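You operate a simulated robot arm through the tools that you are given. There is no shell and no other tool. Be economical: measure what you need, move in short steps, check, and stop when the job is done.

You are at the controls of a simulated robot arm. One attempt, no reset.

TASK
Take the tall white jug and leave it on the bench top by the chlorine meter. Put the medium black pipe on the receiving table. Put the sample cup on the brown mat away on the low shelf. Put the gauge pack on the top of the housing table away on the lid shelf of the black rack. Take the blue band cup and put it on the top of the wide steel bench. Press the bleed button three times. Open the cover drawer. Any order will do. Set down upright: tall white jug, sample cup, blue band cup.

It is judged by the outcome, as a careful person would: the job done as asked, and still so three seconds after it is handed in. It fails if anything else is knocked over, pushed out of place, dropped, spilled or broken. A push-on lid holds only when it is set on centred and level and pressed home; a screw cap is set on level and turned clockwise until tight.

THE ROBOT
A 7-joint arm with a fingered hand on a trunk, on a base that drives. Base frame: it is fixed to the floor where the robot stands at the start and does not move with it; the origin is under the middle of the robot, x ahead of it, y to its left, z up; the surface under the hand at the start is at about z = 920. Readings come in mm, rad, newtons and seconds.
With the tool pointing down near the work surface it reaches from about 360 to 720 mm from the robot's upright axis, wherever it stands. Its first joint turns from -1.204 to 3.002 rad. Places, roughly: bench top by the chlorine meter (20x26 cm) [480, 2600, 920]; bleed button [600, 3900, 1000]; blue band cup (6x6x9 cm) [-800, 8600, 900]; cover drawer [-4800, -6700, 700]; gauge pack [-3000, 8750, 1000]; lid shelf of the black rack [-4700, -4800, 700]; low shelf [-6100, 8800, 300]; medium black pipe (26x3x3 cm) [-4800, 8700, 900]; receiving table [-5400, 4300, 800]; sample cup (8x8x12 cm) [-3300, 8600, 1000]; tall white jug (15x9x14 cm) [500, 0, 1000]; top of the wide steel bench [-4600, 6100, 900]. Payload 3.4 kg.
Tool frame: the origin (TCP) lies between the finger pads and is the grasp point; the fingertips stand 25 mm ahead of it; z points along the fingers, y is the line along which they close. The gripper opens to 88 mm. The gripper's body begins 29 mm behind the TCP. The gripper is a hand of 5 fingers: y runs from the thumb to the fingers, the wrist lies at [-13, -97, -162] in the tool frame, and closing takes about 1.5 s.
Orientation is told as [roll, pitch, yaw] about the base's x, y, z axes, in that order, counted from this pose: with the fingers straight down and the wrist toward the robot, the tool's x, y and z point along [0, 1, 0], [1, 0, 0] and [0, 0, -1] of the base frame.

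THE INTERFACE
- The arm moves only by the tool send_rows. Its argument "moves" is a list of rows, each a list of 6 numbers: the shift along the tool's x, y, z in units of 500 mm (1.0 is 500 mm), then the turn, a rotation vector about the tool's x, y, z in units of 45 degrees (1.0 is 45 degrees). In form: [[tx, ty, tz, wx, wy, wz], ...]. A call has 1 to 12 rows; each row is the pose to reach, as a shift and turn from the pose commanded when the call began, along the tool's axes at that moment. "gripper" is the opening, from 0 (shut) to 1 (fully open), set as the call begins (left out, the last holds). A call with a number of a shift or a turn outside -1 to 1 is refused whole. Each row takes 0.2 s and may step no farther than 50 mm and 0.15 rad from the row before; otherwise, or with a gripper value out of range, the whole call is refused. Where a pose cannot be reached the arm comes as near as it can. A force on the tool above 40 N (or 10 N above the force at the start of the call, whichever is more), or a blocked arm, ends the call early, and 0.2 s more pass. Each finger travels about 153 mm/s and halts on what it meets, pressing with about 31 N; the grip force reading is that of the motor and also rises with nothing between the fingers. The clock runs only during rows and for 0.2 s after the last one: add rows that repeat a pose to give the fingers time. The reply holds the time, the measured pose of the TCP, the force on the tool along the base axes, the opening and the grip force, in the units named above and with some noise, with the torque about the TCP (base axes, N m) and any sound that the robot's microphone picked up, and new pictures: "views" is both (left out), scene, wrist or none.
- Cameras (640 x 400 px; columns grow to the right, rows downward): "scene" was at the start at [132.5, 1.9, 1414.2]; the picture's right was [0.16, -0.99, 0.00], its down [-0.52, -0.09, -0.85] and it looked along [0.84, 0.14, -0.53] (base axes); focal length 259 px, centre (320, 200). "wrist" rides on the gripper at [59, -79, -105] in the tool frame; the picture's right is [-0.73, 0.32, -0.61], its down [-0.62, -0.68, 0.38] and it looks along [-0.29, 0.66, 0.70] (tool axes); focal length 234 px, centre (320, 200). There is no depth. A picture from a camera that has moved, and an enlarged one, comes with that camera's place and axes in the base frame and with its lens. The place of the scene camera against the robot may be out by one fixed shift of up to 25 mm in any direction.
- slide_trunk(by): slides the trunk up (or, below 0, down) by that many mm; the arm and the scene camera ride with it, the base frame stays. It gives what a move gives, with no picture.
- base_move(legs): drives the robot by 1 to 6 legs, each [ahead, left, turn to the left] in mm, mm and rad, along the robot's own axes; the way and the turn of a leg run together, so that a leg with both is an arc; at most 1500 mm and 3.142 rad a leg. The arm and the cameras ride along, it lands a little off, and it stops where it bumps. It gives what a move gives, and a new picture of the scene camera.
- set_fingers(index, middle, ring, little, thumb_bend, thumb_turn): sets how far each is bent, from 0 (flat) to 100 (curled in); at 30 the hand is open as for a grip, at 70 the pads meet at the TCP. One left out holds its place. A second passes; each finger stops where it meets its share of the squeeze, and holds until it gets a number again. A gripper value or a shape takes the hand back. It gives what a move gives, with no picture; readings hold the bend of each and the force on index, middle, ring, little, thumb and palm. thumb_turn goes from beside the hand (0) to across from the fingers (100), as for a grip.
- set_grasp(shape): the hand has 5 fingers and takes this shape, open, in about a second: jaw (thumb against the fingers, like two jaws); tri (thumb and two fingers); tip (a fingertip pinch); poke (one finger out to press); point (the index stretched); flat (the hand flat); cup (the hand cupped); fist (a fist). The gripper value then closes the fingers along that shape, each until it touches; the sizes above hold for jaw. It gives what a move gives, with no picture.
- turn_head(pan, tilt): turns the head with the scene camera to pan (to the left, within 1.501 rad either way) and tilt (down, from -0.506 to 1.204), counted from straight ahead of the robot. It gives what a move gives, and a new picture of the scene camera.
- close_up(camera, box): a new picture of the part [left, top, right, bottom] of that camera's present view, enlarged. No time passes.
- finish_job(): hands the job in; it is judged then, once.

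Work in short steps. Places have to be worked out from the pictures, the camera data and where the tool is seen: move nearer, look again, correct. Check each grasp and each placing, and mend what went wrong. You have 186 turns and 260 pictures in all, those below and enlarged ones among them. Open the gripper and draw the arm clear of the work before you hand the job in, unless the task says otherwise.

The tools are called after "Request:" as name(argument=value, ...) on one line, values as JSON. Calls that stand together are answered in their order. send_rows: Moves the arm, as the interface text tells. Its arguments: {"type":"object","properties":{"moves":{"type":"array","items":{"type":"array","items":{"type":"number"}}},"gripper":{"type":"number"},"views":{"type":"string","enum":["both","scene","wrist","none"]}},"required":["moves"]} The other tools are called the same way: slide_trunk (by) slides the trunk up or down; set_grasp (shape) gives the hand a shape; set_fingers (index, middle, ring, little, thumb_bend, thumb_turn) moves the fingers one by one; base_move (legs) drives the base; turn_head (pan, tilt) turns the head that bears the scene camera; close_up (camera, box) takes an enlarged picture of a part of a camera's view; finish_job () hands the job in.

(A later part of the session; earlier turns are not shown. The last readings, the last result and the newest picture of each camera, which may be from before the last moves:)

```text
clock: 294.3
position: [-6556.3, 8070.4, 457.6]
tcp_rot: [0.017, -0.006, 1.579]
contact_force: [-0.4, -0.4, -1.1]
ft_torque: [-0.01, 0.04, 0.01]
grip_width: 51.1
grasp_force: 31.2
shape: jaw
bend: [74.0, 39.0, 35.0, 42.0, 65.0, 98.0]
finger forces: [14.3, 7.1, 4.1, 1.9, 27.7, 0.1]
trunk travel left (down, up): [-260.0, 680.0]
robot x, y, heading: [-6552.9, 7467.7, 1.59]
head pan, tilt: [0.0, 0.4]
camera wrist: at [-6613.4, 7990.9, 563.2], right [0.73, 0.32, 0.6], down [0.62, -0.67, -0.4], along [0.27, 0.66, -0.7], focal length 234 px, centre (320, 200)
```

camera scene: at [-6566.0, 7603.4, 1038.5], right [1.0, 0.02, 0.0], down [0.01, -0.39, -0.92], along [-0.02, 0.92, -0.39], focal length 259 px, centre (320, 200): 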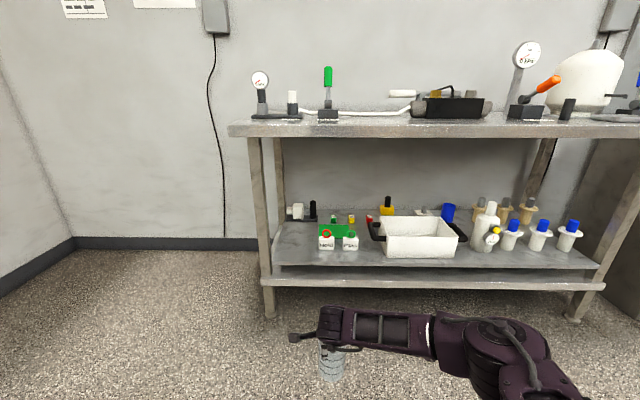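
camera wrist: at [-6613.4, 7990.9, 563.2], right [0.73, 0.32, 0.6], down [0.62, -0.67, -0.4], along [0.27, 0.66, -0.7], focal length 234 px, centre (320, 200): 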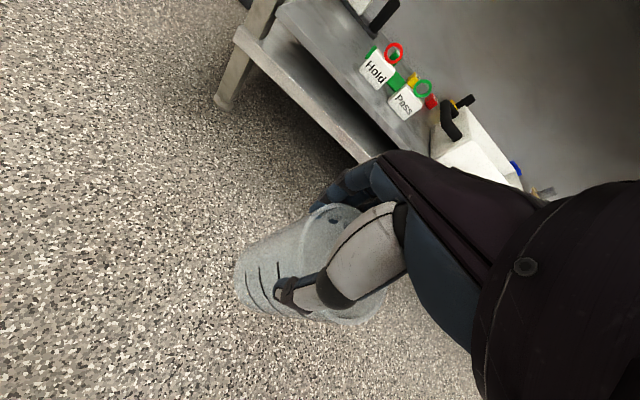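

Request:
close_up(camera="scene", box=[250, 190, 480, 330])

Request:
close_up(camera="wrist", box=[210, 0, 540, 200])

```text
2.78 times, centred on (365, 260) of scene
camera zoom: at [-6566.0, 7603.4, 1038.6], right [1.0, 0.02, 0.0], down [0.01, -0.39, -0.92], along [-0.02, 0.92, -0.39], focal length 722 px, centre (195, 33)
```

zoom: 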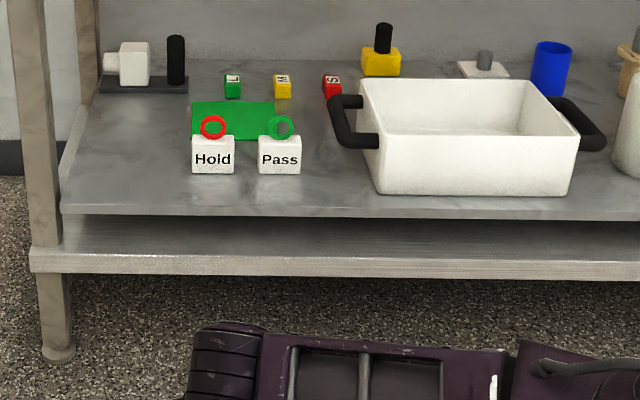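

```text
1.94 times, centred on (375, 100) of wrist
camera zoom: at [-6613.4, 7990.9, 563.2], right [0.73, 0.32, 0.6], down [0.62, -0.67, -0.4], along [0.27, 0.66, -0.7], focal length 454 px, centre (213, 394)
```

zoom: 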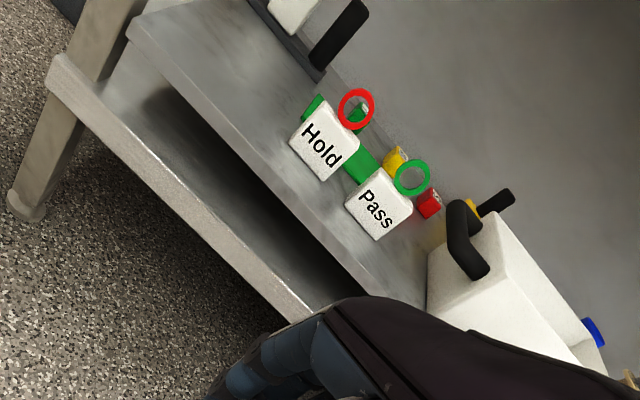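

There's an upper shelf plate with open space left of the "Hold" tag, near (-6675, 8680). I drive toward it at safe height in two stages.

Request:
base_move(legs=[[380, 115, 0]])

Request:
send_rows(moves=[[0, 0, 0, 0, 0, 0]], views="wrist")

```text
clock: 296.8
position: [-6671.5, 8453.9, 456.4]
tcp_rot: [0.018, -0.008, 1.575]
contact_force: [1.0, 0.5, -0.7]
ft_torque: [0.02, 0.03, -0.01]
grip_width: 51.5
grasp_force: 31.1
shape: jaw
bend: [74.0, 39.0, 35.0, 42.0, 65.0, 98.0]
finger forces: [14.3, 7.2, 4.2, 1.9, 27.6, 0.1]
trunk travel left (down, up): [-260.0, 680.0]
robot x, y, heading: [-6677.0, 7855.4, 1.581]
head pan, tilt: [0.0, 0.4]
camera scene: at [-6684.2, 7986.7, 1038.6], right [1.0, 0.01, 0.0], down [0.01, -0.39, -0.92], along [-0.01, 0.92, -0.39], focal length 259 px, centre (320, 200)
```

scene: 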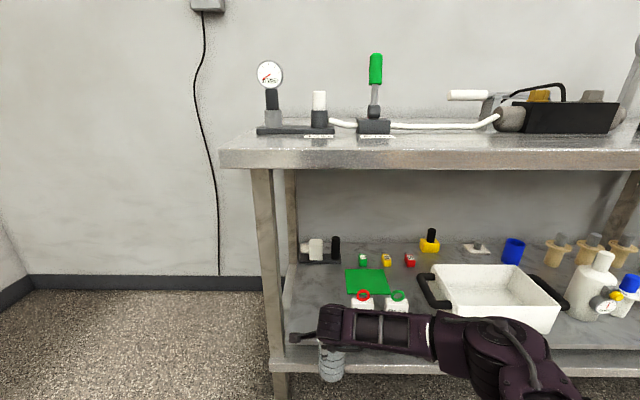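

```text
clock: 297.2
position: [-6672.3, 8454.1, 456.9]
tcp_rot: [0.016, -0.006, 1.573]
contact_force: [0.2, 0.6, -0.2]
ft_torque: [-0.01, 0.0, 0.02]
grip_width: 51.0
grasp_force: 31.1
shape: jaw
bend: [74.0, 39.0, 35.0, 42.0, 65.0, 98.0]
finger forces: [14.1, 7.2, 4.1, 1.9, 27.7, 0.0]
trunk travel left (down, up): [-260.0, 680.0]
robot x, y, heading: [-6677.3, 7856.6, 1.582]
head pan, tilt: [0.0, 0.4]
camera wrist: at [-6729.5, 8374.2, 563.0], right [0.74, 0.32, 0.6], down [0.62, -0.68, -0.4], along [0.28, 0.66, -0.7], focal length 234 px, centre (320, 200)
```

wrist: 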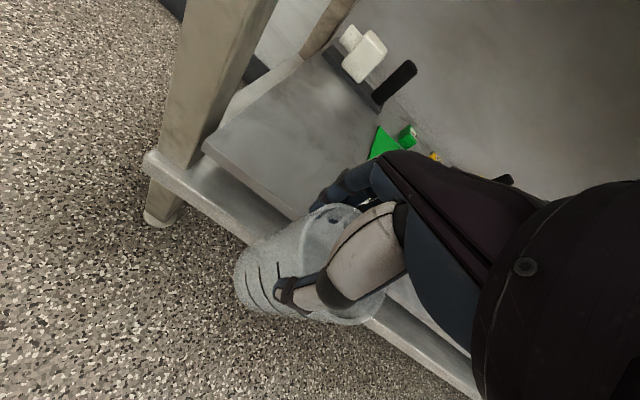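

Clear path. I drive the last 195 mm in.

Request:
base_move(legs=[[195, 0, 0]])

Request:
send_rows(moves=[[0, 0, 0, 0, 0, 0]], views="wrist")

```text
clock: 298.7
position: [-6675.6, 8645.7, 458.6]
tcp_rot: [0.018, -0.009, 1.576]
contact_force: [0.3, 0.8, 7.5]
ft_torque: [-0.24, -0.07, -0.01]
grip_width: 50.6
grasp_force: 30.7
shape: jaw
bend: [74.0, 40.0, 35.0, 42.0, 65.0, 97.0]
finger forces: [15.1, 7.4, 4.9, 2.2, 28.7, 0.1]
trunk travel left (down, up): [-260.0, 680.0]
robot x, y, heading: [-6677.1, 8044.7, 1.589]
head pan, tilt: [0.0, 0.4]
camera scene: at [-6687.5, 8176.2, 1038.8], right [1.0, 0.02, 0.0], down [0.01, -0.39, -0.92], along [-0.02, 0.92, -0.39], focal length 259 px, centre (320, 200)
```

scene: 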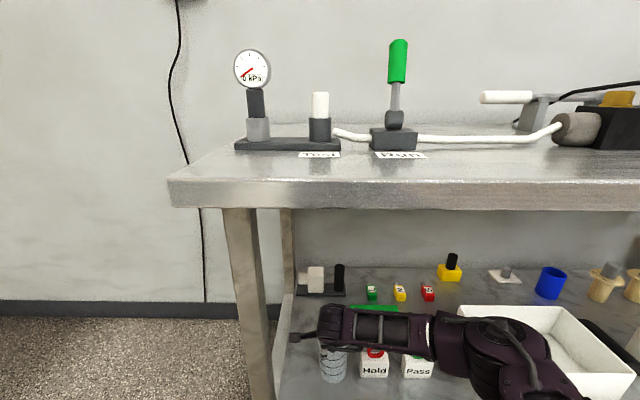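

```text
clock: 299.1
position: [-6676.3, 8644.7, 459.0]
tcp_rot: [0.017, -0.012, 1.576]
contact_force: [0.2, -0.6, 4.9]
ft_torque: [-0.28, -0.03, -0.02]
grip_width: 50.5
grasp_force: 30.9
shape: jaw
bend: [74.0, 40.0, 35.0, 42.0, 65.0, 97.0]
finger forces: [14.8, 7.3, 4.7, 2.2, 29.1, 0.0]
trunk travel left (down, up): [-260.0, 680.0]
robot x, y, heading: [-6680.2, 8047.6, 1.588]
head pan, tilt: [0.0, 0.4]
camera wrist: at [-6733.8, 8564.9, 564.3], right [0.74, 0.32, 0.6], down [0.62, -0.67, -0.4], along [0.27, 0.67, -0.69], focal length 234 px, centre (320, 200)
```

wrist: 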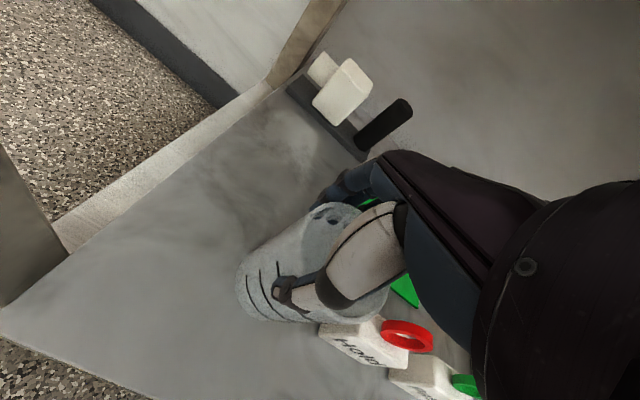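

Upward force of 5 N: the cup already touches the shelf (it is higher than told). I look closely before letting go.

Request:
close_up(camera="wrist", box=[210, 180, 470, 400])

Request:
close_up(camera="scene", box=[260, 270, 460, 400])

```text
1.82 times, centred on (340, 290) of wrist
camera zoom: at [-6733.8, 8564.9, 564.3], right [0.74, 0.32, 0.6], down [0.62, -0.67, -0.4], along [0.27, 0.67, -0.69], focal length 426 px, centre (284, 36)
```

zoom: 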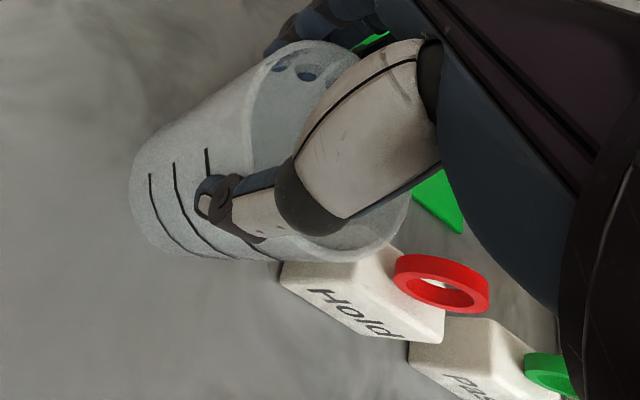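

```text
3.08 times, centred on (360, 335) of scene
camera zoom: at [-6687.5, 8176.5, 1038.7], right [1.0, 0.02, 0.0], down [0.01, -0.39, -0.92], along [-0.02, 0.92, -0.39], focal length 798 px, centre (197, -215)
```

zoom: 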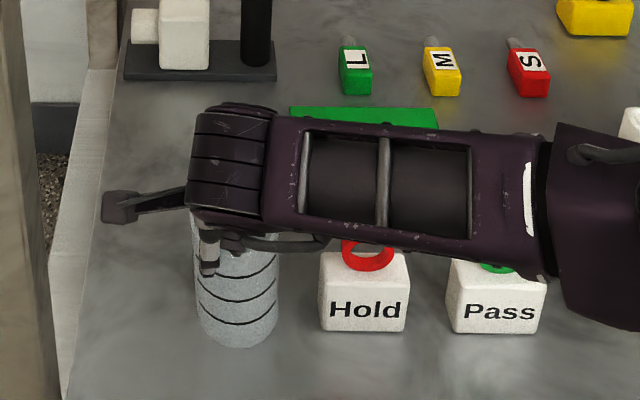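

The cup is clear of the Hold tag and on the shelf. I ease off 2 mm and open the hand.

Request:
slide_trunk(by=2)

Request:
send_rows(moves=[[0, 0, 0, 0, 0, 0], [0, 0, 0, 0, 0, 0], [0, 0, 0, 0, 0, 0], [0, 0, 0, 0, 0, 0], [0, 0, 0, 0, 0, 0]], gripper=1, views="wrist")

Request:
close_up(camera="wrist", box=[210, 180, 470, 400])

```text
clock: 299.6
position: [-6675.2, 8644.4, 459.5]
tcp_rot: [0.016, -0.009, 1.576]
contact_force: [0.3, -0.3, 0.6]
ft_torque: [-0.09, -0.01, 0.03]
grip_width: 50.6
grasp_force: 30.9
shape: jaw
bend: [74.0, 40.0, 35.0, 42.0, 65.0, 97.0]
finger forces: [15.3, 7.6, 4.8, 2.1, 29.4, 0.0]
trunk travel left (down, up): [-262.0, 678.0]
robot x, y, heading: [-6680.5, 8044.3, 1.587]
head pan, tilt: [0.0, 0.4]
```

```text
clock: 300.9
position: [-6675.5, 8644.7, 459.3]
tcp_rot: [0.016, -0.009, 1.576]
contact_force: [-0.8, -0.3, 0.1]
ft_torque: [0.01, 0.02, -0.01]
grip_width: 87.6
grasp_force: 0.1
shape: jaw
bend: [30.0, 30.0, 30.0, 30.0, 30.0, 98.0]
finger forces: [0.1, 0.1, 0.0, 0.0, 0.0, 0.0]
trunk travel left (down, up): [-262.0, 678.0]
robot x, y, heading: [-6677.9, 8046.1, 1.585]
head pan, tilt: [0.0, 0.4]
camera wrist: at [-6733.7, 8565.1, 565.5], right [0.74, 0.32, 0.6], down [0.62, -0.67, -0.4], along [0.27, 0.66, -0.7], focal length 234 px, centre (320, 200)
```

wrist: 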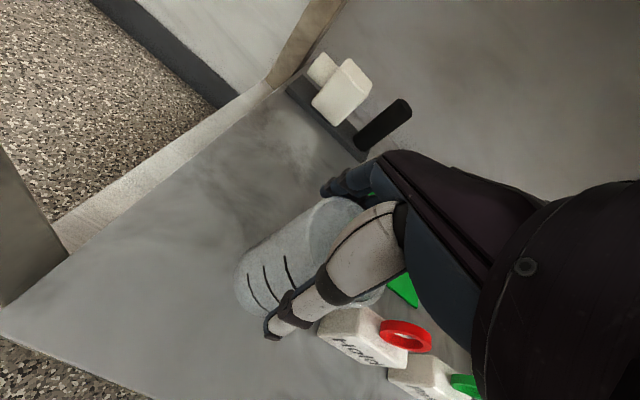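

```text
1.82 times, centred on (340, 290) of wrist
camera zoom: at [-6733.7, 8565.1, 565.5], right [0.74, 0.32, 0.6], down [0.62, -0.67, -0.4], along [0.27, 0.66, -0.7], focal length 426 px, centre (284, 36)
```

zoom: 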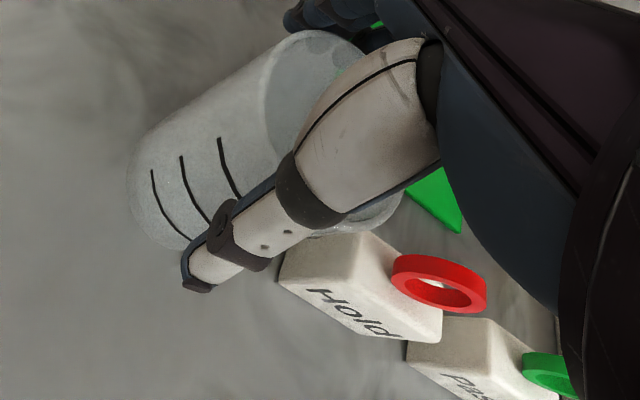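

Released, standing. I rise 62 mm (under the tabletop) and back out.

Request:
slide_trunk(by=62)

Request:
base_move(legs=[[-480, 0, 0]])

Request:
close_up(camera="scene", box=[240, 180, 440, 310])

```text
clock: 301.9
position: [-6675.6, 8644.7, 520.6]
tcp_rot: [0.017, -0.009, 1.575]
contact_force: [-0.3, 0.4, 0.3]
ft_torque: [0.04, -0.01, 0.01]
grip_width: 87.6
grasp_force: 0.0
shape: jaw
bend: [30.0, 30.0, 30.0, 30.0, 30.0, 98.0]
finger forces: [0.0, 0.0, 0.0, 0.1, 0.0, 0.0]
trunk travel left (down, up): [-324.0, 616.0]
robot x, y, heading: [-6677.6, 8045.5, 1.593]
head pan, tilt: [0.0, 0.4]
```

```text
clock: 304.7
position: [-6663.9, 8174.6, 521.7]
tcp_rot: [0.019, -0.01, 1.565]
contact_force: [0.2, 0.9, -0.3]
ft_torque: [-0.02, -0.01, 0.02]
grip_width: 87.6
grasp_force: 0.0
shape: jaw
bend: [30.0, 30.0, 30.0, 30.0, 30.0, 98.0]
finger forces: [0.0, 0.0, 0.0, 0.0, 0.0, 0.0]
trunk travel left (down, up): [-324.0, 616.0]
robot x, y, heading: [-6674.4, 7579.4, 1.582]
head pan, tilt: [0.0, 0.4]
camera scene: at [-6680.5, 7707.3, 1102.6], right [1.0, 0.01, 0.0], down [0.0, -0.39, -0.92], along [-0.01, 0.92, -0.39], focal length 259 px, centre (320, 200)
```

scene: 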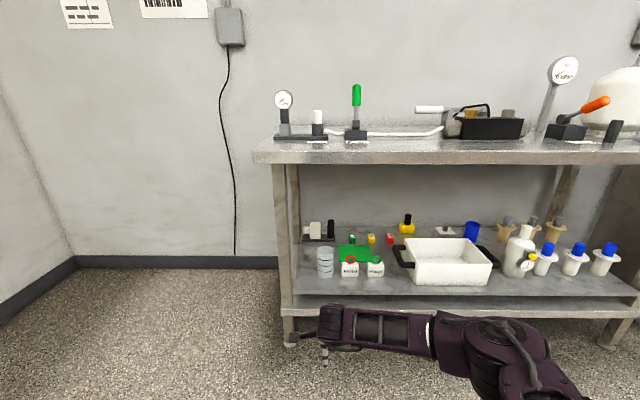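

```text
3.08 times, centred on (340, 245) of scene
camera zoom: at [-6680.5, 7707.3, 1102.6], right [1.0, 0.01, 0.0], down [0.0, -0.39, -0.92], along [-0.01, 0.92, -0.39], focal length 798 px, centre (258, 62)
```

zoom: 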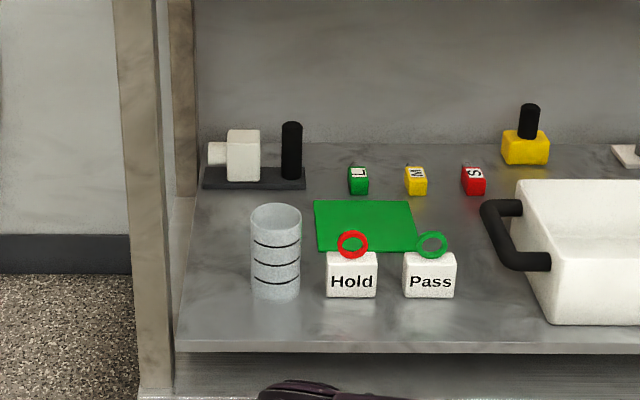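

Sample cup is in place. Next the black pipe at (-4800, 8700): raise the trunk and strafe right.

Request:
slide_trunk(by=400)

Request:
slide_trunk(by=216)

Request:
base_move(legs=[[0, -950, 0], [0, -900, 0]])

Request:
turn_head(pan=0.0, tilt=0.55)

```text
clock: 308.5
position: [-6663.4, 8174.3, 921.4]
tcp_rot: [0.018, -0.008, 1.565]
contact_force: [0.2, -0.9, 0.1]
ft_torque: [0.0, -0.01, 0.01]
grip_width: 87.6
grasp_force: 0.1
shape: jaw
bend: [30.0, 30.0, 30.0, 30.0, 30.0, 98.0]
finger forces: [0.0, 0.1, 0.0, 0.1, 0.0, 0.1]
trunk travel left (down, up): [-724.0, 216.0]
robot x, y, heading: [-6673.5, 7577.7, 1.582]
head pan, tilt: [0.0, 0.4]
```

```text
clock: 310.8
position: [-6664.2, 8175.3, 1138.3]
tcp_rot: [0.016, -0.008, 1.565]
contact_force: [0.1, 0.4, -0.2]
ft_torque: [0.02, 0.0, -0.01]
grip_width: 87.6
grasp_force: 0.2
shape: jaw
bend: [30.0, 30.0, 30.0, 30.0, 30.0, 98.0]
finger forces: [0.0, 0.1, 0.0, 0.0, 0.0, 0.1]
trunk travel left (down, up): [-940.0, 0.0]
robot x, y, heading: [-6672.4, 7577.3, 1.576]
head pan, tilt: [0.0, 0.4]
```

```text
clock: 320.2
position: [-4798.8, 8208.0, 1137.6]
tcp_rot: [0.017, -0.009, 1.583]
contact_force: [0.4, 0.4, -0.1]
ft_torque: [0.0, 0.0, 0.0]
grip_width: 87.5
grasp_force: 0.1
shape: jaw
bend: [30.0, 30.0, 30.0, 30.0, 30.0, 98.0]
finger forces: [0.1, 0.0, 0.0, 0.1, 0.0, 0.0]
trunk travel left (down, up): [-940.0, 0.0]
robot x, y, heading: [-4799.3, 7612.0, 1.595]
head pan, tilt: [0.0, 0.4]
camera scene: at [-4807.9, 7740.7, 1718.6], right [1.0, 0.02, 0.0], down [0.01, -0.39, -0.92], along [-0.02, 0.92, -0.39], focal length 259 px, centre (320, 200)
```

scene: 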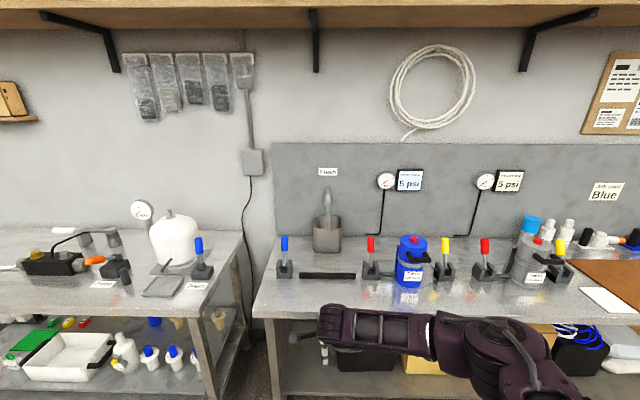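

```text
clock: 320.9
position: [-4798.7, 8209.8, 1138.1]
tcp_rot: [0.019, -0.008, 1.583]
contact_force: [-0.2, 0.6, 0.5]
ft_torque: [0.01, 0.01, 0.0]
grip_width: 87.6
grasp_force: 0.1
shape: jaw
bend: [30.0, 30.0, 30.0, 30.0, 30.0, 98.0]
finger forces: [0.0, 0.0, 0.0, 0.0, 0.0, 0.0]
trunk travel left (down, up): [-940.0, 0.0]
robot x, y, heading: [-4801.4, 7607.9, 1.596]
head pan, tilt: [0.0, 0.55]
camera scene: at [-4806.9, 7737.9, 1704.9], right [1.0, 0.02, 0.0], down [0.01, -0.52, -0.85], along [-0.02, 0.85, -0.52], focal length 259 px, centre (320, 200)
```

scene: 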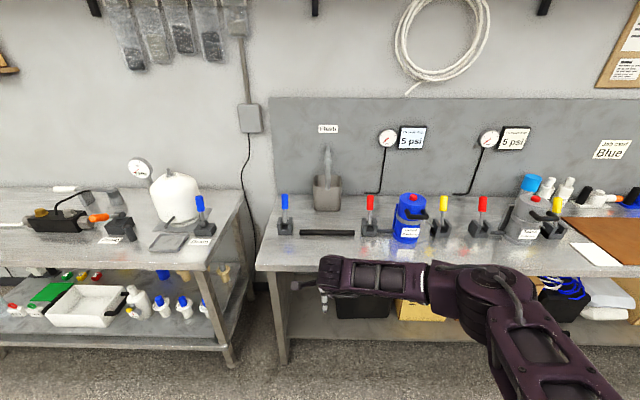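

Request:
close_up(camera="scene", box=[260, 170, 440, 270])

```text
3.56 times, centred on (350, 220) of scene
camera zoom: at [-4806.9, 7737.9, 1704.9], right [1.0, 0.02, 0.0], down [0.01, -0.52, -0.85], along [-0.02, 0.85, -0.52], focal length 922 px, centre (213, 129)
```

zoom: 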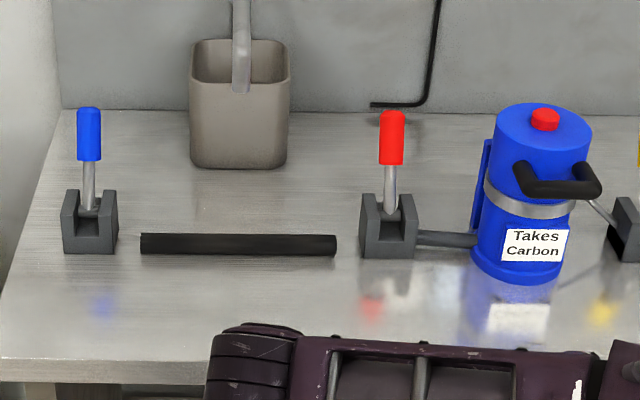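

The loose black pipe lies along x at about (-4796, 8702), between the lever stands. I extend the arm a bit and drive in above it.

Request:
send_rows(moves=[[0, 0.07, 0, 0, 0, 0], [0, 0.14, 0, 0, 0, 0]], views="none")

Request:
base_move(legs=[[390, 0, -0.02]])

Request:
send_rows(moves=[[0, 0, 0, 0, 0, 0]], views="wrist")

```text
clock: 321.5
position: [-4803.6, 8280.1, 1135.9]
tcp_rot: [0.017, -0.009, 1.583]
contact_force: [0.2, 0.2, 0.8]
ft_torque: [0.0, -0.01, -0.02]
grip_width: 87.6
grasp_force: 0.0
shape: jaw
bend: [30.0, 30.0, 30.0, 30.0, 30.0, 98.0]
finger forces: [0.0, 0.0, 0.1, 0.0, 0.0, 0.0]
trunk travel left (down, up): [-940.0, 0.0]
robot x, y, heading: [-4801.4, 7610.0, 1.592]
head pan, tilt: [0.0, 0.55]
```

```text
clock: 323.9
position: [-4786.1, 8663.5, 1136.2]
tcp_rot: [0.02, -0.01, 1.556]
contact_force: [5.1, -1.6, -1.2]
ft_torque: [0.0, 0.09, -0.2]
grip_width: 87.6
grasp_force: 0.0
shape: jaw
bend: [30.0, 31.0, 30.0, 30.0, 30.0, 98.0]
finger forces: [0.1, 4.8, 0.0, 0.0, 0.1, 0.0]
trunk travel left (down, up): [-940.0, 0.0]
robot x, y, heading: [-4806.4, 7993.4, 1.565]
head pan, tilt: [0.0, 0.55]
camera scene: at [-4805.6, 8122.7, 1704.9], right [1.0, 0.0, 0.0], down [0.0, -0.52, -0.85], along [0.0, 0.85, -0.52], focal length 259 px, centre (320, 200)
```

scene: 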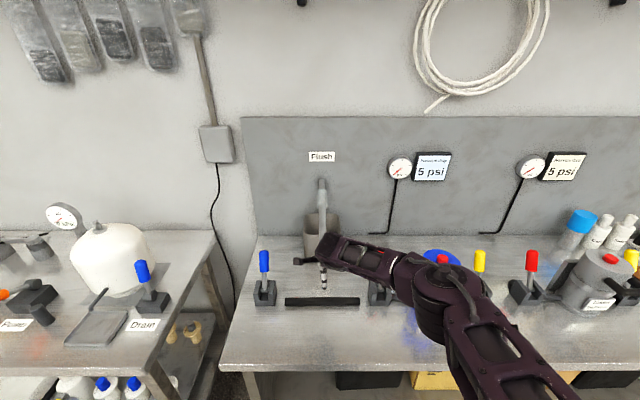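

```text
clock: 324.4
position: [-4786.0, 8663.0, 1136.2]
tcp_rot: [0.018, -0.009, 1.552]
contact_force: [2.1, -1.6, -0.7]
ft_torque: [0.01, 0.07, -0.17]
grip_width: 87.6
grasp_force: 0.0
shape: jaw
bend: [30.0, 31.0, 30.0, 30.0, 30.0, 98.0]
finger forces: [0.0, 3.4, 0.1, 0.0, 0.1, 0.1]
trunk travel left (down, up): [-940.0, 0.0]
robot x, y, heading: [-4800.4, 7992.7, 1.565]
head pan, tilt: [0.0, 0.55]
camera wrist: at [-4845.3, 8584.9, 1242.2], right [0.74, 0.31, 0.6], down [0.6, -0.69, -0.4], along [0.29, 0.66, -0.7], focal length 234 px, centre (320, 200)
```

wrist: 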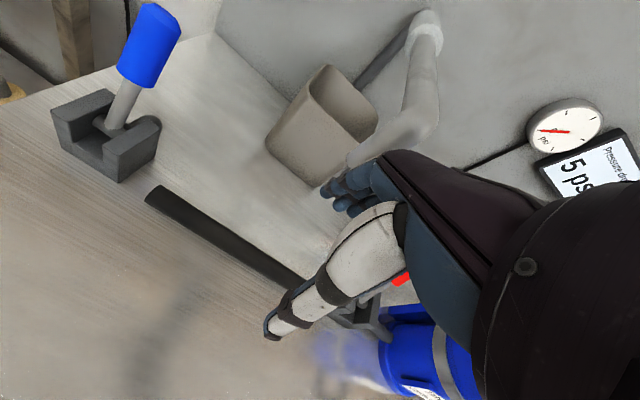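

The fingers touched the Flush spout that overhangs here (under 5 N). I back away at once, then approach lower beneath it.

Request:
send_rows(moves=[[0, -0.08, 0, 0, 0, 0], [0, -0.16, 0, 0, 0, 0], [0, -0.24, 0, 0, 0, 0]])

Request:
close_up(camera="scene", box=[230, 140, 430, 320])

```text
clock: 325.1
position: [-4789.0, 8543.2, 1135.9]
tcp_rot: [0.018, -0.009, 1.554]
contact_force: [-0.5, 0.1, 0.3]
ft_torque: [0.05, -0.01, -0.02]
grip_width: 87.6
grasp_force: 0.1
shape: jaw
bend: [30.0, 30.0, 30.0, 30.0, 30.0, 98.0]
finger forces: [0.0, 0.0, 0.1, 0.0, 0.1, 0.0]
trunk travel left (down, up): [-940.0, 0.0]
robot x, y, heading: [-4802.9, 7995.3, 1.567]
head pan, tilt: [0.0, 0.55]
camera scene: at [-4806.9, 8121.7, 1705.0], right [1.0, 0.0, 0.0], down [0.0, -0.52, -0.85], along [0.0, 0.85, -0.52], focal length 259 px, centre (320, 200)
camera wrist: at [-4849.0, 8465.2, 1241.3], right [0.74, 0.31, 0.6], down [0.61, -0.69, -0.4], along [0.29, 0.66, -0.69], focal length 234 px, centre (320, 200)
```

scene: 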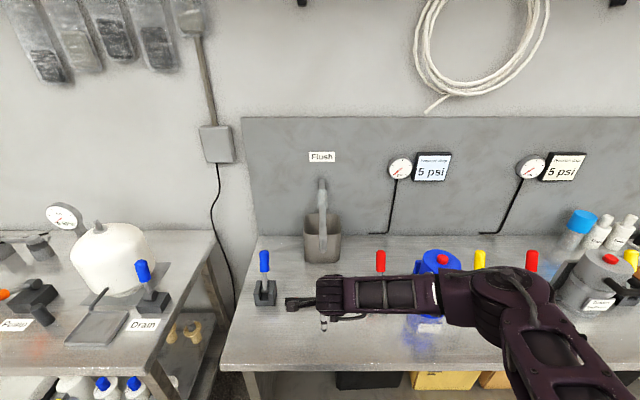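
wrist: 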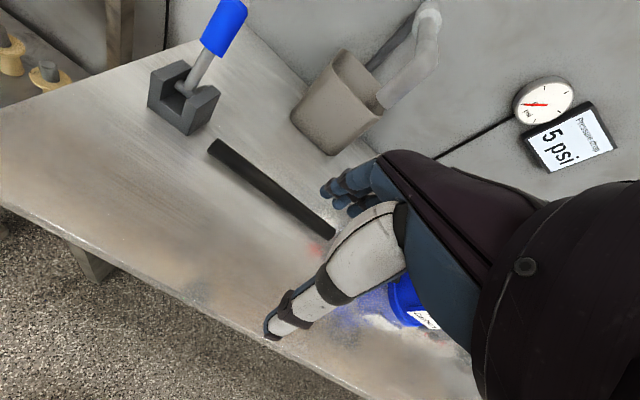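

```text
2.22 times, centred on (330, 230) of scene
camera zoom: at [-4806.9, 8121.7, 1705.0], right [1.0, 0.0, 0.0], down [0.0, -0.52, -0.85], along [0.0, 0.85, -0.52], focal length 576 px, centre (298, 133)
```

zoom: 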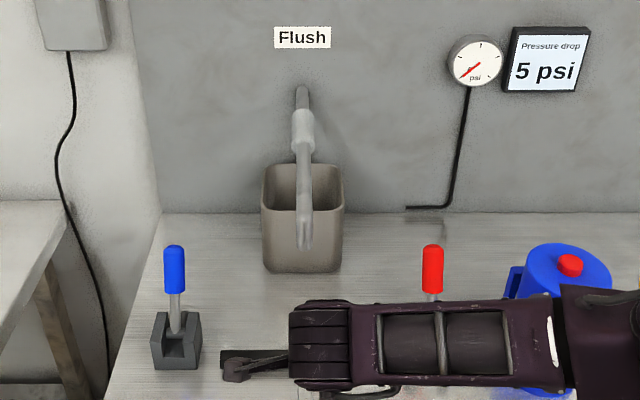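

I descend in front of the spout first, to z≈990, then go forward under it over the pipe.

Request:
send_rows(moves=[[-0.005, 0, 0.08, 0, 0, 0], [-0.01, 0, 0.16, 0, 0, 0], [-0.01, 0, 0.24, 0, 0, 0], [-0.01, 0, 0.29, 0, 0, 0], [-0.01, 0.08, 0.29, 0, 0, 0], [-0.01, 0.16, 0.29, 0, 0, 0], [-0.01, 0.2, 0.29, 0, 0, 0]])

```text
clock: 326.8
position: [-4786.7, 8632.7, 995.4]
tcp_rot: [0.018, -0.01, 1.557]
contact_force: [-0.4, -0.5, -0.8]
ft_torque: [0.01, -0.01, 0.02]
grip_width: 87.8
grasp_force: 0.1
shape: jaw
bend: [30.0, 30.0, 30.0, 30.0, 30.0, 98.0]
finger forces: [0.1, 0.0, 0.1, 0.0, 0.0, 0.0]
out of reach, approached as far as the arm can: row 7
trunk travel left (down, up): [-940.0, 0.0]
robot x, y, heading: [-4802.0, 7997.0, 1.564]
head pan, tilt: [0.0, 0.55]
camera scene: at [-4809.1, 8121.4, 1705.0], right [1.0, 0.0, 0.0], down [0.0, -0.52, -0.85], along [0.0, 0.85, -0.52], focal length 259 px, centre (320, 200)
camera wrist: at [-4846.3, 8553.8, 1099.7], right [0.74, 0.31, 0.6], down [0.61, -0.68, -0.4], along [0.29, 0.66, -0.69], focal length 234 px, centre (320, 200)
```

scene: 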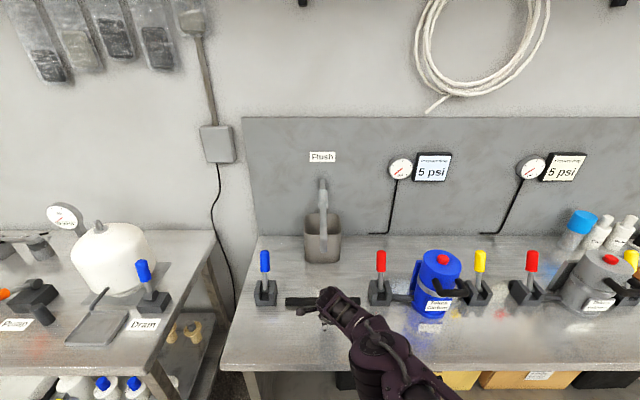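
wrist: 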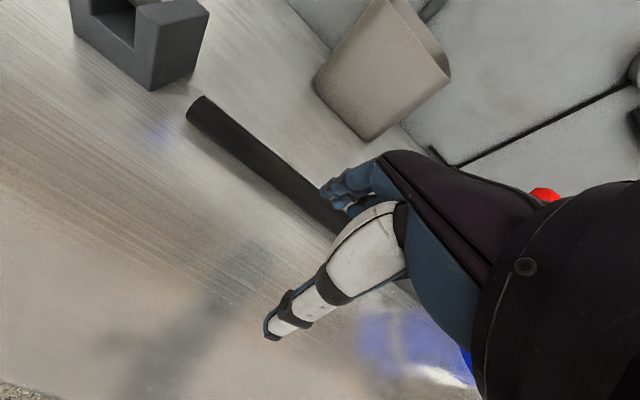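

Arm reach is limited; I drive ahead 60 mm, then check.

Request:
base_move(legs=[[62, 0, 0]])

Request:
send_rows(moves=[[0, 0, 0.03, 0, 0, 0]], views="wrist")

Request:
close_up(camera="scene", box=[240, 220, 440, 340])

```text
clock: 327.7
position: [-4785.5, 8692.8, 994.6]
tcp_rot: [0.016, -0.011, 1.557]
contact_force: [1.2, -0.2, 0.4]
ft_torque: [-0.01, -0.03, -0.03]
grip_width: 87.6
grasp_force: 0.0
shape: jaw
bend: [30.0, 30.0, 30.0, 30.0, 30.0, 98.0]
finger forces: [0.0, 0.0, 0.0, 0.1, 0.0, 0.0]
trunk travel left (down, up): [-940.0, 0.0]
robot x, y, heading: [-4801.5, 8055.5, 1.566]
head pan, tilt: [0.0, 0.55]
camera scene: at [-4807.9, 8178.0, 1705.4], right [1.0, 0.0, 0.0], down [0.0, -0.52, -0.85], along [0.0, 0.85, -0.52], focal length 259 px, centre (320, 200)
```

scene: 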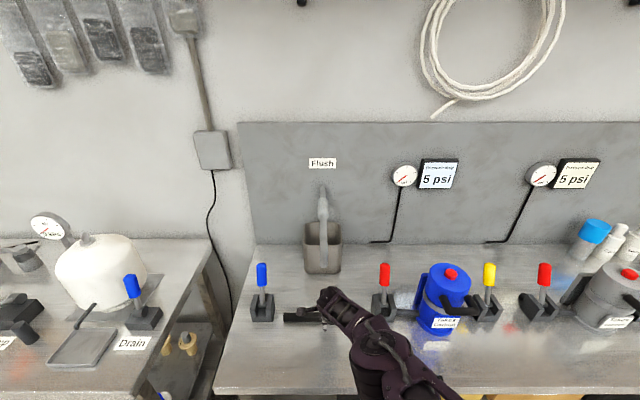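

```text
clock: 328.1
position: [-4783.9, 8694.1, 994.9]
tcp_rot: [0.017, -0.009, 1.558]
contact_force: [-0.5, -0.7, -0.1]
ft_torque: [0.03, 0.0, 0.01]
grip_width: 87.9
grasp_force: 0.1
shape: jaw
bend: [30.0, 30.0, 30.0, 30.0, 30.0, 98.0]
finger forces: [0.0, 0.0, 0.0, 0.1, 0.0, 0.0]
out of reach, approached as far as the arm can: row 1
trunk travel left (down, up): [-940.0, 0.0]
robot x, y, heading: [-4803.6, 8055.8, 1.566]
head pan, tilt: [0.0, 0.55]
camera wrist: at [-4844.3, 8614.2, 1100.0], right [0.74, 0.31, 0.6], down [0.61, -0.69, -0.4], along [0.29, 0.66, -0.69], focal length 234 px, centre (320, 200)
```

wrist: 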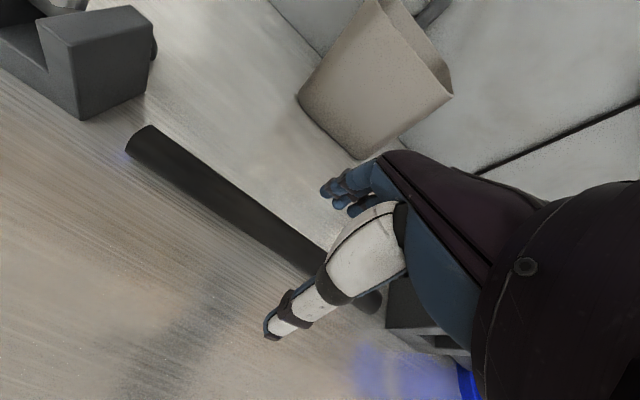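

```text
3.20 times, centred on (340, 280) of scene
camera zoom: at [-4807.1, 8181.1, 1705.1], right [1.0, 0.0, 0.0], down [0.0, -0.52, -0.85], along [0.0, 0.85, -0.52], focal length 830 px, centre (256, -56)
```

zoom: 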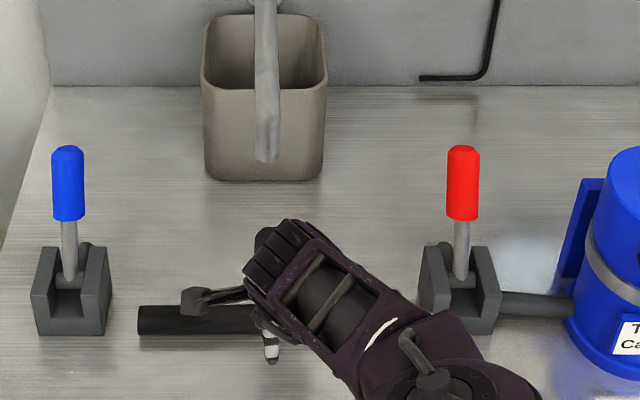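

The pipe axis is at y≈8714 and low (z≈918). I ease ahead 20 mm and lower with the trunk.

Request:
base_move(legs=[[20, 0, 0]])

Request:
slide_trunk(by=-50)

Request:
send_rows(moves=[[0, 0, 0, 0, 0, 0]], views="wrist")

```text
clock: 328.9
position: [-4784.4, 8710.7, 995.9]
tcp_rot: [0.017, -0.012, 1.558]
contact_force: [-0.9, -0.8, 0.6]
ft_torque: [0.01, 0.01, 0.02]
grip_width: 88.2
grasp_force: 0.2
shape: jaw
bend: [30.0, 30.0, 30.0, 30.0, 30.0, 98.0]
finger forces: [0.0, 0.1, 0.0, 0.1, 0.1, 0.0]
trunk travel left (down, up): [-940.0, 0.0]
robot x, y, heading: [-4802.0, 8074.0, 1.569]
head pan, tilt: [0.0, 0.55]
camera scene: at [-4807.5, 8197.4, 1705.5], right [1.0, 0.0, 0.0], down [0.0, -0.52, -0.85], along [0.0, 0.85, -0.52], focal length 259 px, centre (320, 200)
```

scene: 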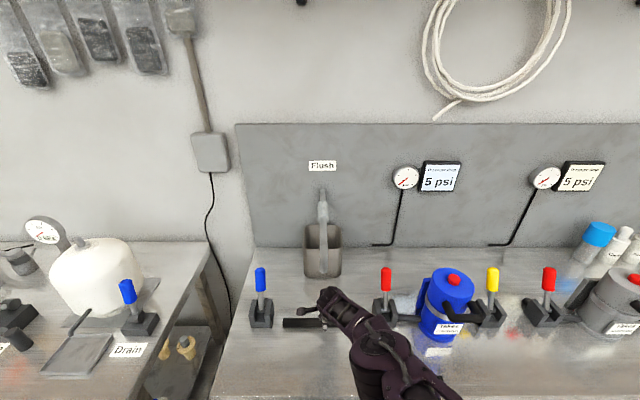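

```text
clock: 329.8
position: [-4784.3, 8715.9, 944.4]
tcp_rot: [0.017, -0.007, 1.557]
contact_force: [-0.6, 0.3, 0.2]
ft_torque: [0.05, 0.0, -0.03]
grip_width: 87.7
grasp_force: 0.0
shape: jaw
bend: [30.0, 30.0, 30.0, 30.0, 30.0, 98.0]
finger forces: [0.0, 0.0, 0.1, 0.0, 0.0, 0.0]
trunk travel left (down, up): [-890.0, 50.0]
robot x, y, heading: [-4803.0, 8076.0, 1.57]
head pan, tilt: [0.0, 0.55]
```

```text
clock: 330.2
position: [-4785.0, 8715.8, 942.9]
tcp_rot: [0.017, -0.007, 1.557]
contact_force: [0.5, 0.7, -0.4]
ft_torque: [0.0, -0.03, 0.01]
grip_width: 87.9
grasp_force: 0.0
shape: jaw
bend: [30.0, 30.0, 30.0, 30.0, 30.0, 98.0]
finger forces: [0.0, 0.0, 0.1, 0.0, 0.0, 0.0]
trunk travel left (down, up): [-890.0, 50.0]
robot x, y, heading: [-4802.1, 8081.0, 1.572]
head pan, tilt: [0.0, 0.55]
camera wrist: at [-4844.5, 8636.4, 1048.9], right [0.74, 0.31, 0.6], down [0.61, -0.69, -0.4], along [0.29, 0.66, -0.7], focal length 234 px, centre (320, 200)
```

wrist: 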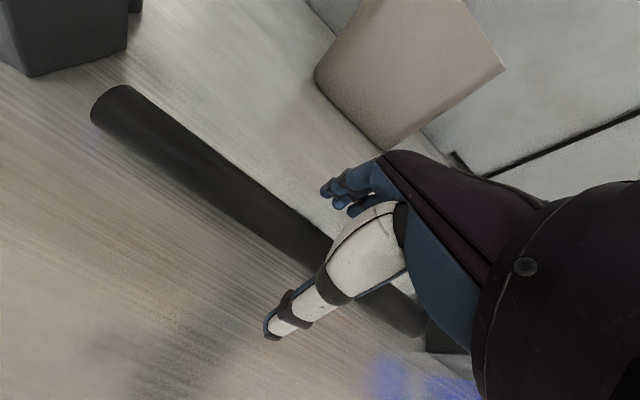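

Pipe axis confirmed at y≈8718, z≈916. I go down 12 mm and close.

Request:
slide_trunk(by=-13)

Request:
send_rows(moves=[[0, 0, 0, 0, 0, 0], [0, 0, 0, 0, 0, 0], [0, 0, 0, 0, 0, 0], [0, 0, 0, 0, 0, 0], [0, 0, 0, 0, 0, 0], [0, 0, 0, 0, 0, 0], [0, 0, 0, 0, 0, 0], [0, 0, 0, 0, 0, 0]], gripper=0, views="wrist")

```text
clock: 330.8
position: [-4786.6, 8715.2, 929.9]
tcp_rot: [0.018, -0.009, 1.557]
contact_force: [-0.4, 0.1, 0.1]
ft_torque: [0.0, 0.01, -0.01]
grip_width: 88.1
grasp_force: 0.0
shape: jaw
bend: [30.0, 30.0, 30.0, 30.0, 30.0, 98.0]
finger forces: [0.0, 0.0, 0.1, 0.0, 0.0, 0.1]
trunk travel left (down, up): [-877.0, 63.0]
robot x, y, heading: [-4802.5, 8075.7, 1.573]
head pan, tilt: [0.0, 0.55]
```

```text
clock: 332.6
position: [-4785.2, 8715.1, 930.4]
tcp_rot: [0.017, -0.009, 1.557]
contact_force: [0.3, -0.8, -0.6]
ft_torque: [-0.01, 0.02, -0.02]
grip_width: 19.1
grasp_force: 30.6
shape: jaw
bend: [73.0, 59.0, 59.0, 64.0, 74.0, 100.0]
finger forces: [17.9, 7.2, 3.4, 0.0, 28.6, 0.0]
trunk travel left (down, up): [-877.0, 63.0]
robot x, y, heading: [-4802.8, 8078.3, 1.568]
head pan, tilt: [0.0, 0.55]
camera wrist: at [-4844.6, 8636.1, 1036.0], right [0.74, 0.31, 0.6], down [0.61, -0.69, -0.4], along [0.29, 0.66, -0.7], focal length 234 px, centre (320, 200)
```

wrist: 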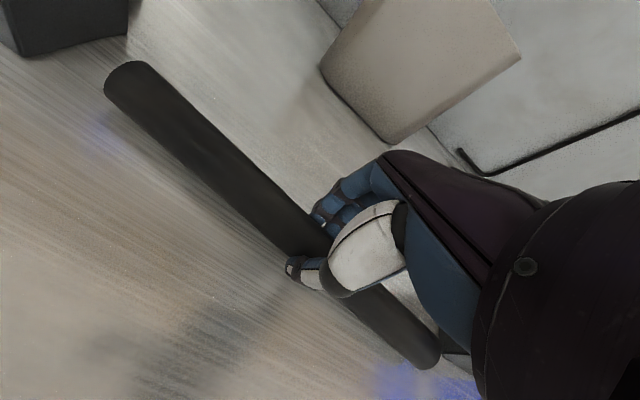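

Pipe gripped. I lift 30 mm and back straight out from under the spout.

Request:
slide_trunk(by=30)

Request:
base_move(legs=[[-480, 0, 0]])

Request:
send_rows(moves=[[0, 0, 0, 0, 0, 0]], views="wrist")

```text
clock: 333.4
position: [-4784.6, 8714.6, 960.6]
tcp_rot: [0.018, -0.009, 1.558]
contact_force: [-0.3, 0.0, -1.4]
ft_torque: [0.01, -0.01, 0.01]
grip_width: 19.2
grasp_force: 31.0
shape: jaw
bend: [73.0, 59.0, 59.0, 64.0, 74.0, 100.0]
finger forces: [18.2, 7.2, 3.3, 0.0, 28.6, 0.1]
trunk travel left (down, up): [-907.0, 33.0]
robot x, y, heading: [-4799.5, 8080.8, 1.571]
head pan, tilt: [0.0, 0.55]
```

```text
clock: 336.2
position: [-4787.1, 8241.7, 959.1]
tcp_rot: [0.016, -0.01, 1.558]
contact_force: [0.1, -0.3, -1.1]
ft_torque: [0.01, 0.02, -0.01]
grip_width: 19.0
grasp_force: 31.2
shape: jaw
bend: [73.0, 59.0, 59.0, 64.0, 74.0, 100.0]
finger forces: [18.1, 7.2, 3.3, 0.0, 28.6, 0.0]
trunk travel left (down, up): [-907.0, 33.0]
robot x, y, heading: [-4806.2, 7602.2, 1.572]
head pan, tilt: [0.0, 0.55]
camera scene: at [-4808.1, 7730.3, 1671.8], right [1.0, 0.0, 0.0], down [0.0, -0.52, -0.85], along [0.0, 0.85, -0.52], focal length 259 px, centre (320, 200)
```

scene: 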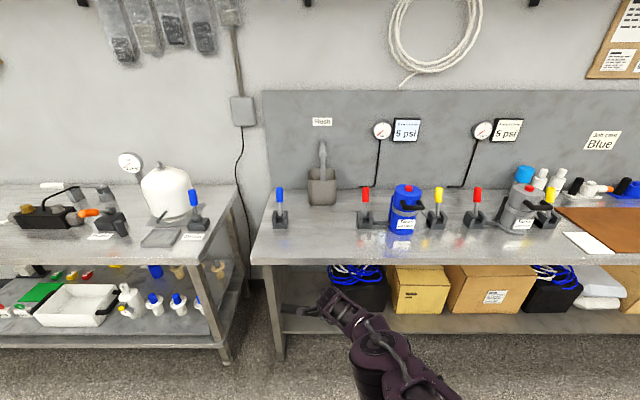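

```text
clock: 336.6
position: [-4787.7, 8241.3, 960.3]
tcp_rot: [0.018, -0.007, 1.557]
contact_force: [-0.5, 0.3, -0.9]
ft_torque: [0.01, -0.01, -0.01]
grip_width: 19.2
grasp_force: 31.8
shape: jaw
bend: [73.0, 59.0, 59.0, 64.0, 74.0, 100.0]
finger forces: [18.2, 7.2, 3.3, 0.1, 28.6, 0.0]
trunk travel left (down, up): [-907.0, 33.0]
robot x, y, heading: [-4803.6, 7599.8, 1.572]
head pan, tilt: [0.0, 0.55]
camera wrist: at [-4846.3, 8161.9, 1065.6], right [0.74, 0.31, 0.6], down [0.61, -0.69, -0.4], along [0.29, 0.66, -0.7], focal length 234 px, centre (320, 200)
```

wrist: 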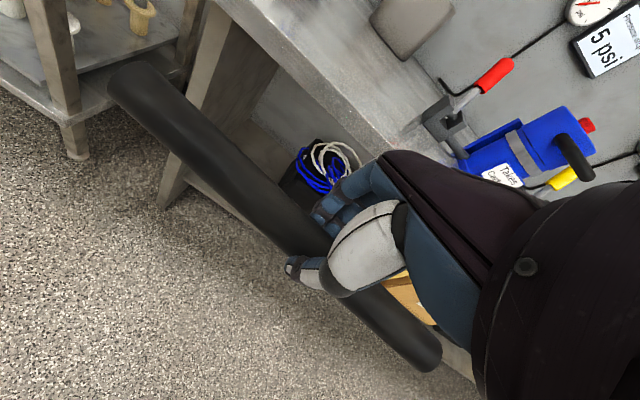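

Pipe held firmly. I raise and retract the arm, then go around the west end to the receiving table's side.

Request:
send_rows(moves=[[0, -0.06, -0.06, 0, 0, 0], [0, -0.12, -0.12, 0, 0, 0], [0, -0.18, -0.18, 0, 0, 0], [0, -0.24, -0.24, 0, 0, 0], [0, -0.3, -0.28, 0, 0, 0]], views="none")

Request:
base_move(legs=[[0, 1000, 0], [0, 1010, 0], [-1200, 0, 0], [-1230, 0, 0], [0, 0, 1.571], [0, 0, 1.571]])

Request:
turn_head(pan=0.5, tilt=0.4)

```text
clock: 337.8
position: [-4788.2, 8088.2, 1097.8]
tcp_rot: [0.018, -0.011, 1.558]
contact_force: [-0.4, -0.3, -0.1]
ft_torque: [0.02, -0.04, 0.0]
grip_width: 19.1
grasp_force: 30.5
shape: jaw
bend: [73.0, 59.0, 61.0, 64.0, 75.0, 99.0]
finger forces: [18.4, 7.0, 3.4, 0.1, 28.6, 0.1]
trunk travel left (down, up): [-907.0, 33.0]
robot x, y, heading: [-4800.6, 7604.5, 1.571]
head pan, tilt: [0.0, 0.55]
```

```text
clock: 367.1
position: [-6802.5, 4689.2, 1098.2]
tcp_rot: [0.016, -0.008, -1.527]
contact_force: [-0.9, -0.3, -0.4]
ft_torque: [0.02, 0.03, -0.03]
grip_width: 18.7
grasp_force: 30.8
shape: jaw
bend: [73.0, 59.0, 61.0, 64.0, 75.0, 99.0]
finger forces: [18.0, 6.9, 3.3, 0.1, 28.1, 0.1]
trunk travel left (down, up): [-907.0, 33.0]
robot x, y, heading: [-6815.7, 5175.1, -1.516]
head pan, tilt: [0.0, 0.55]
camera scene: at [-6813.0, 5023.0, 1671.9], right [-1.0, -0.06, 0.0], down [-0.03, 0.52, -0.85], along [0.05, -0.85, -0.52], focal length 259 px, centre (320, 200)
```

scene: 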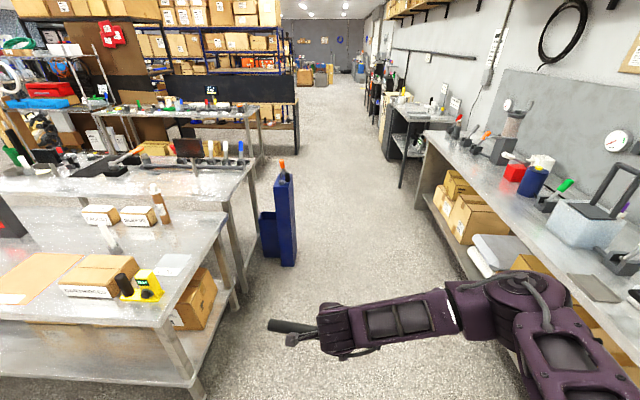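

```text
clock: 368.0
position: [-6802.5, 4688.2, 1096.4]
tcp_rot: [0.017, -0.008, -1.528]
contact_force: [-0.2, -0.3, -0.1]
ft_torque: [0.0, 0.03, 0.04]
grip_width: 18.8
grasp_force: 30.9
shape: jaw
bend: [73.0, 59.0, 61.0, 64.0, 75.0, 99.0]
finger forces: [18.0, 6.7, 3.3, 0.0, 28.1, 0.0]
trunk travel left (down, up): [-907.0, 33.0]
robot x, y, heading: [-6816.1, 5172.5, -1.517]
head pan, tilt: [0.499, 0.4]
camera scene: at [-6769.4, 5033.8, 1685.6], right [-0.85, -0.53, 0.0], down [-0.2, 0.33, -0.92], along [0.48, -0.78, -0.39], focal length 259 px, centre (320, 200)
```

scene: 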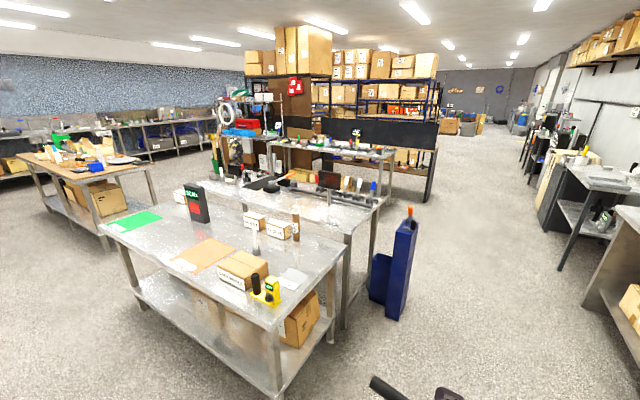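

The receiving table is ahead-left with free space around (-5400, 4300). I strafe left to face it.

Request:
base_move(legs=[[0, 0, -0.055], [0, 1000, 0], [0, 420, 0]])

Request:
turn_head(pan=0.0, tilt=0.6)

```text
clock: 375.8
position: [-5416.8, 4688.9, 1097.2]
tcp_rot: [0.018, -0.009, -1.594]
contact_force: [-0.5, -0.4, 0.0]
ft_torque: [-0.02, 0.03, -0.03]
grip_width: 18.7
grasp_force: 30.8
shape: jaw
bend: [73.0, 59.0, 61.0, 64.0, 75.0, 99.0]
finger forces: [18.1, 6.8, 3.2, 0.0, 28.1, 0.0]
trunk travel left (down, up): [-907.0, 33.0]
robot x, y, heading: [-5394.4, 5176.3, -1.579]
head pan, tilt: [0.499, 0.4]
camera scene: at [-5359.0, 5030.4, 1685.6], right [-0.88, -0.47, 0.0], down [-0.18, 0.34, -0.92], along [0.43, -0.81, -0.39], focal length 259 px, centre (320, 200)
```

scene: 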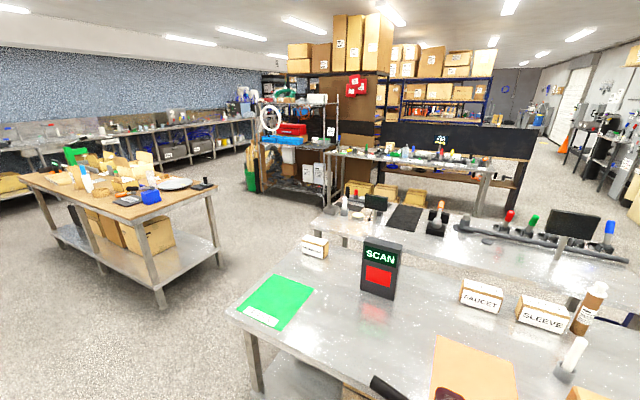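

```text
clock: 376.8
position: [-5415.0, 4687.6, 1097.5]
tcp_rot: [0.018, -0.007, -1.593]
contact_force: [-0.3, -0.5, -0.2]
ft_torque: [-0.03, 0.03, 0.02]
grip_width: 18.8
grasp_force: 31.4
shape: jaw
bend: [73.0, 59.0, 61.0, 64.0, 75.0, 99.0]
finger forces: [17.9, 6.7, 3.4, 0.0, 28.2, 0.0]
trunk travel left (down, up): [-907.0, 33.0]
robot x, y, heading: [-5397.8, 5173.8, -1.58]
head pan, tilt: [0.0, 0.6]
camera scene: at [-5402.4, 5023.9, 1667.4], right [-1.0, 0.01, 0.0], down [0.01, 0.56, -0.83], along [-0.01, -0.83, -0.56], focal length 259 px, centre (320, 200)
```

scene: 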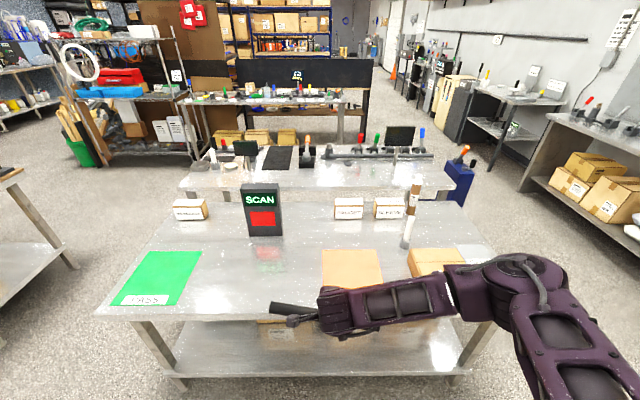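

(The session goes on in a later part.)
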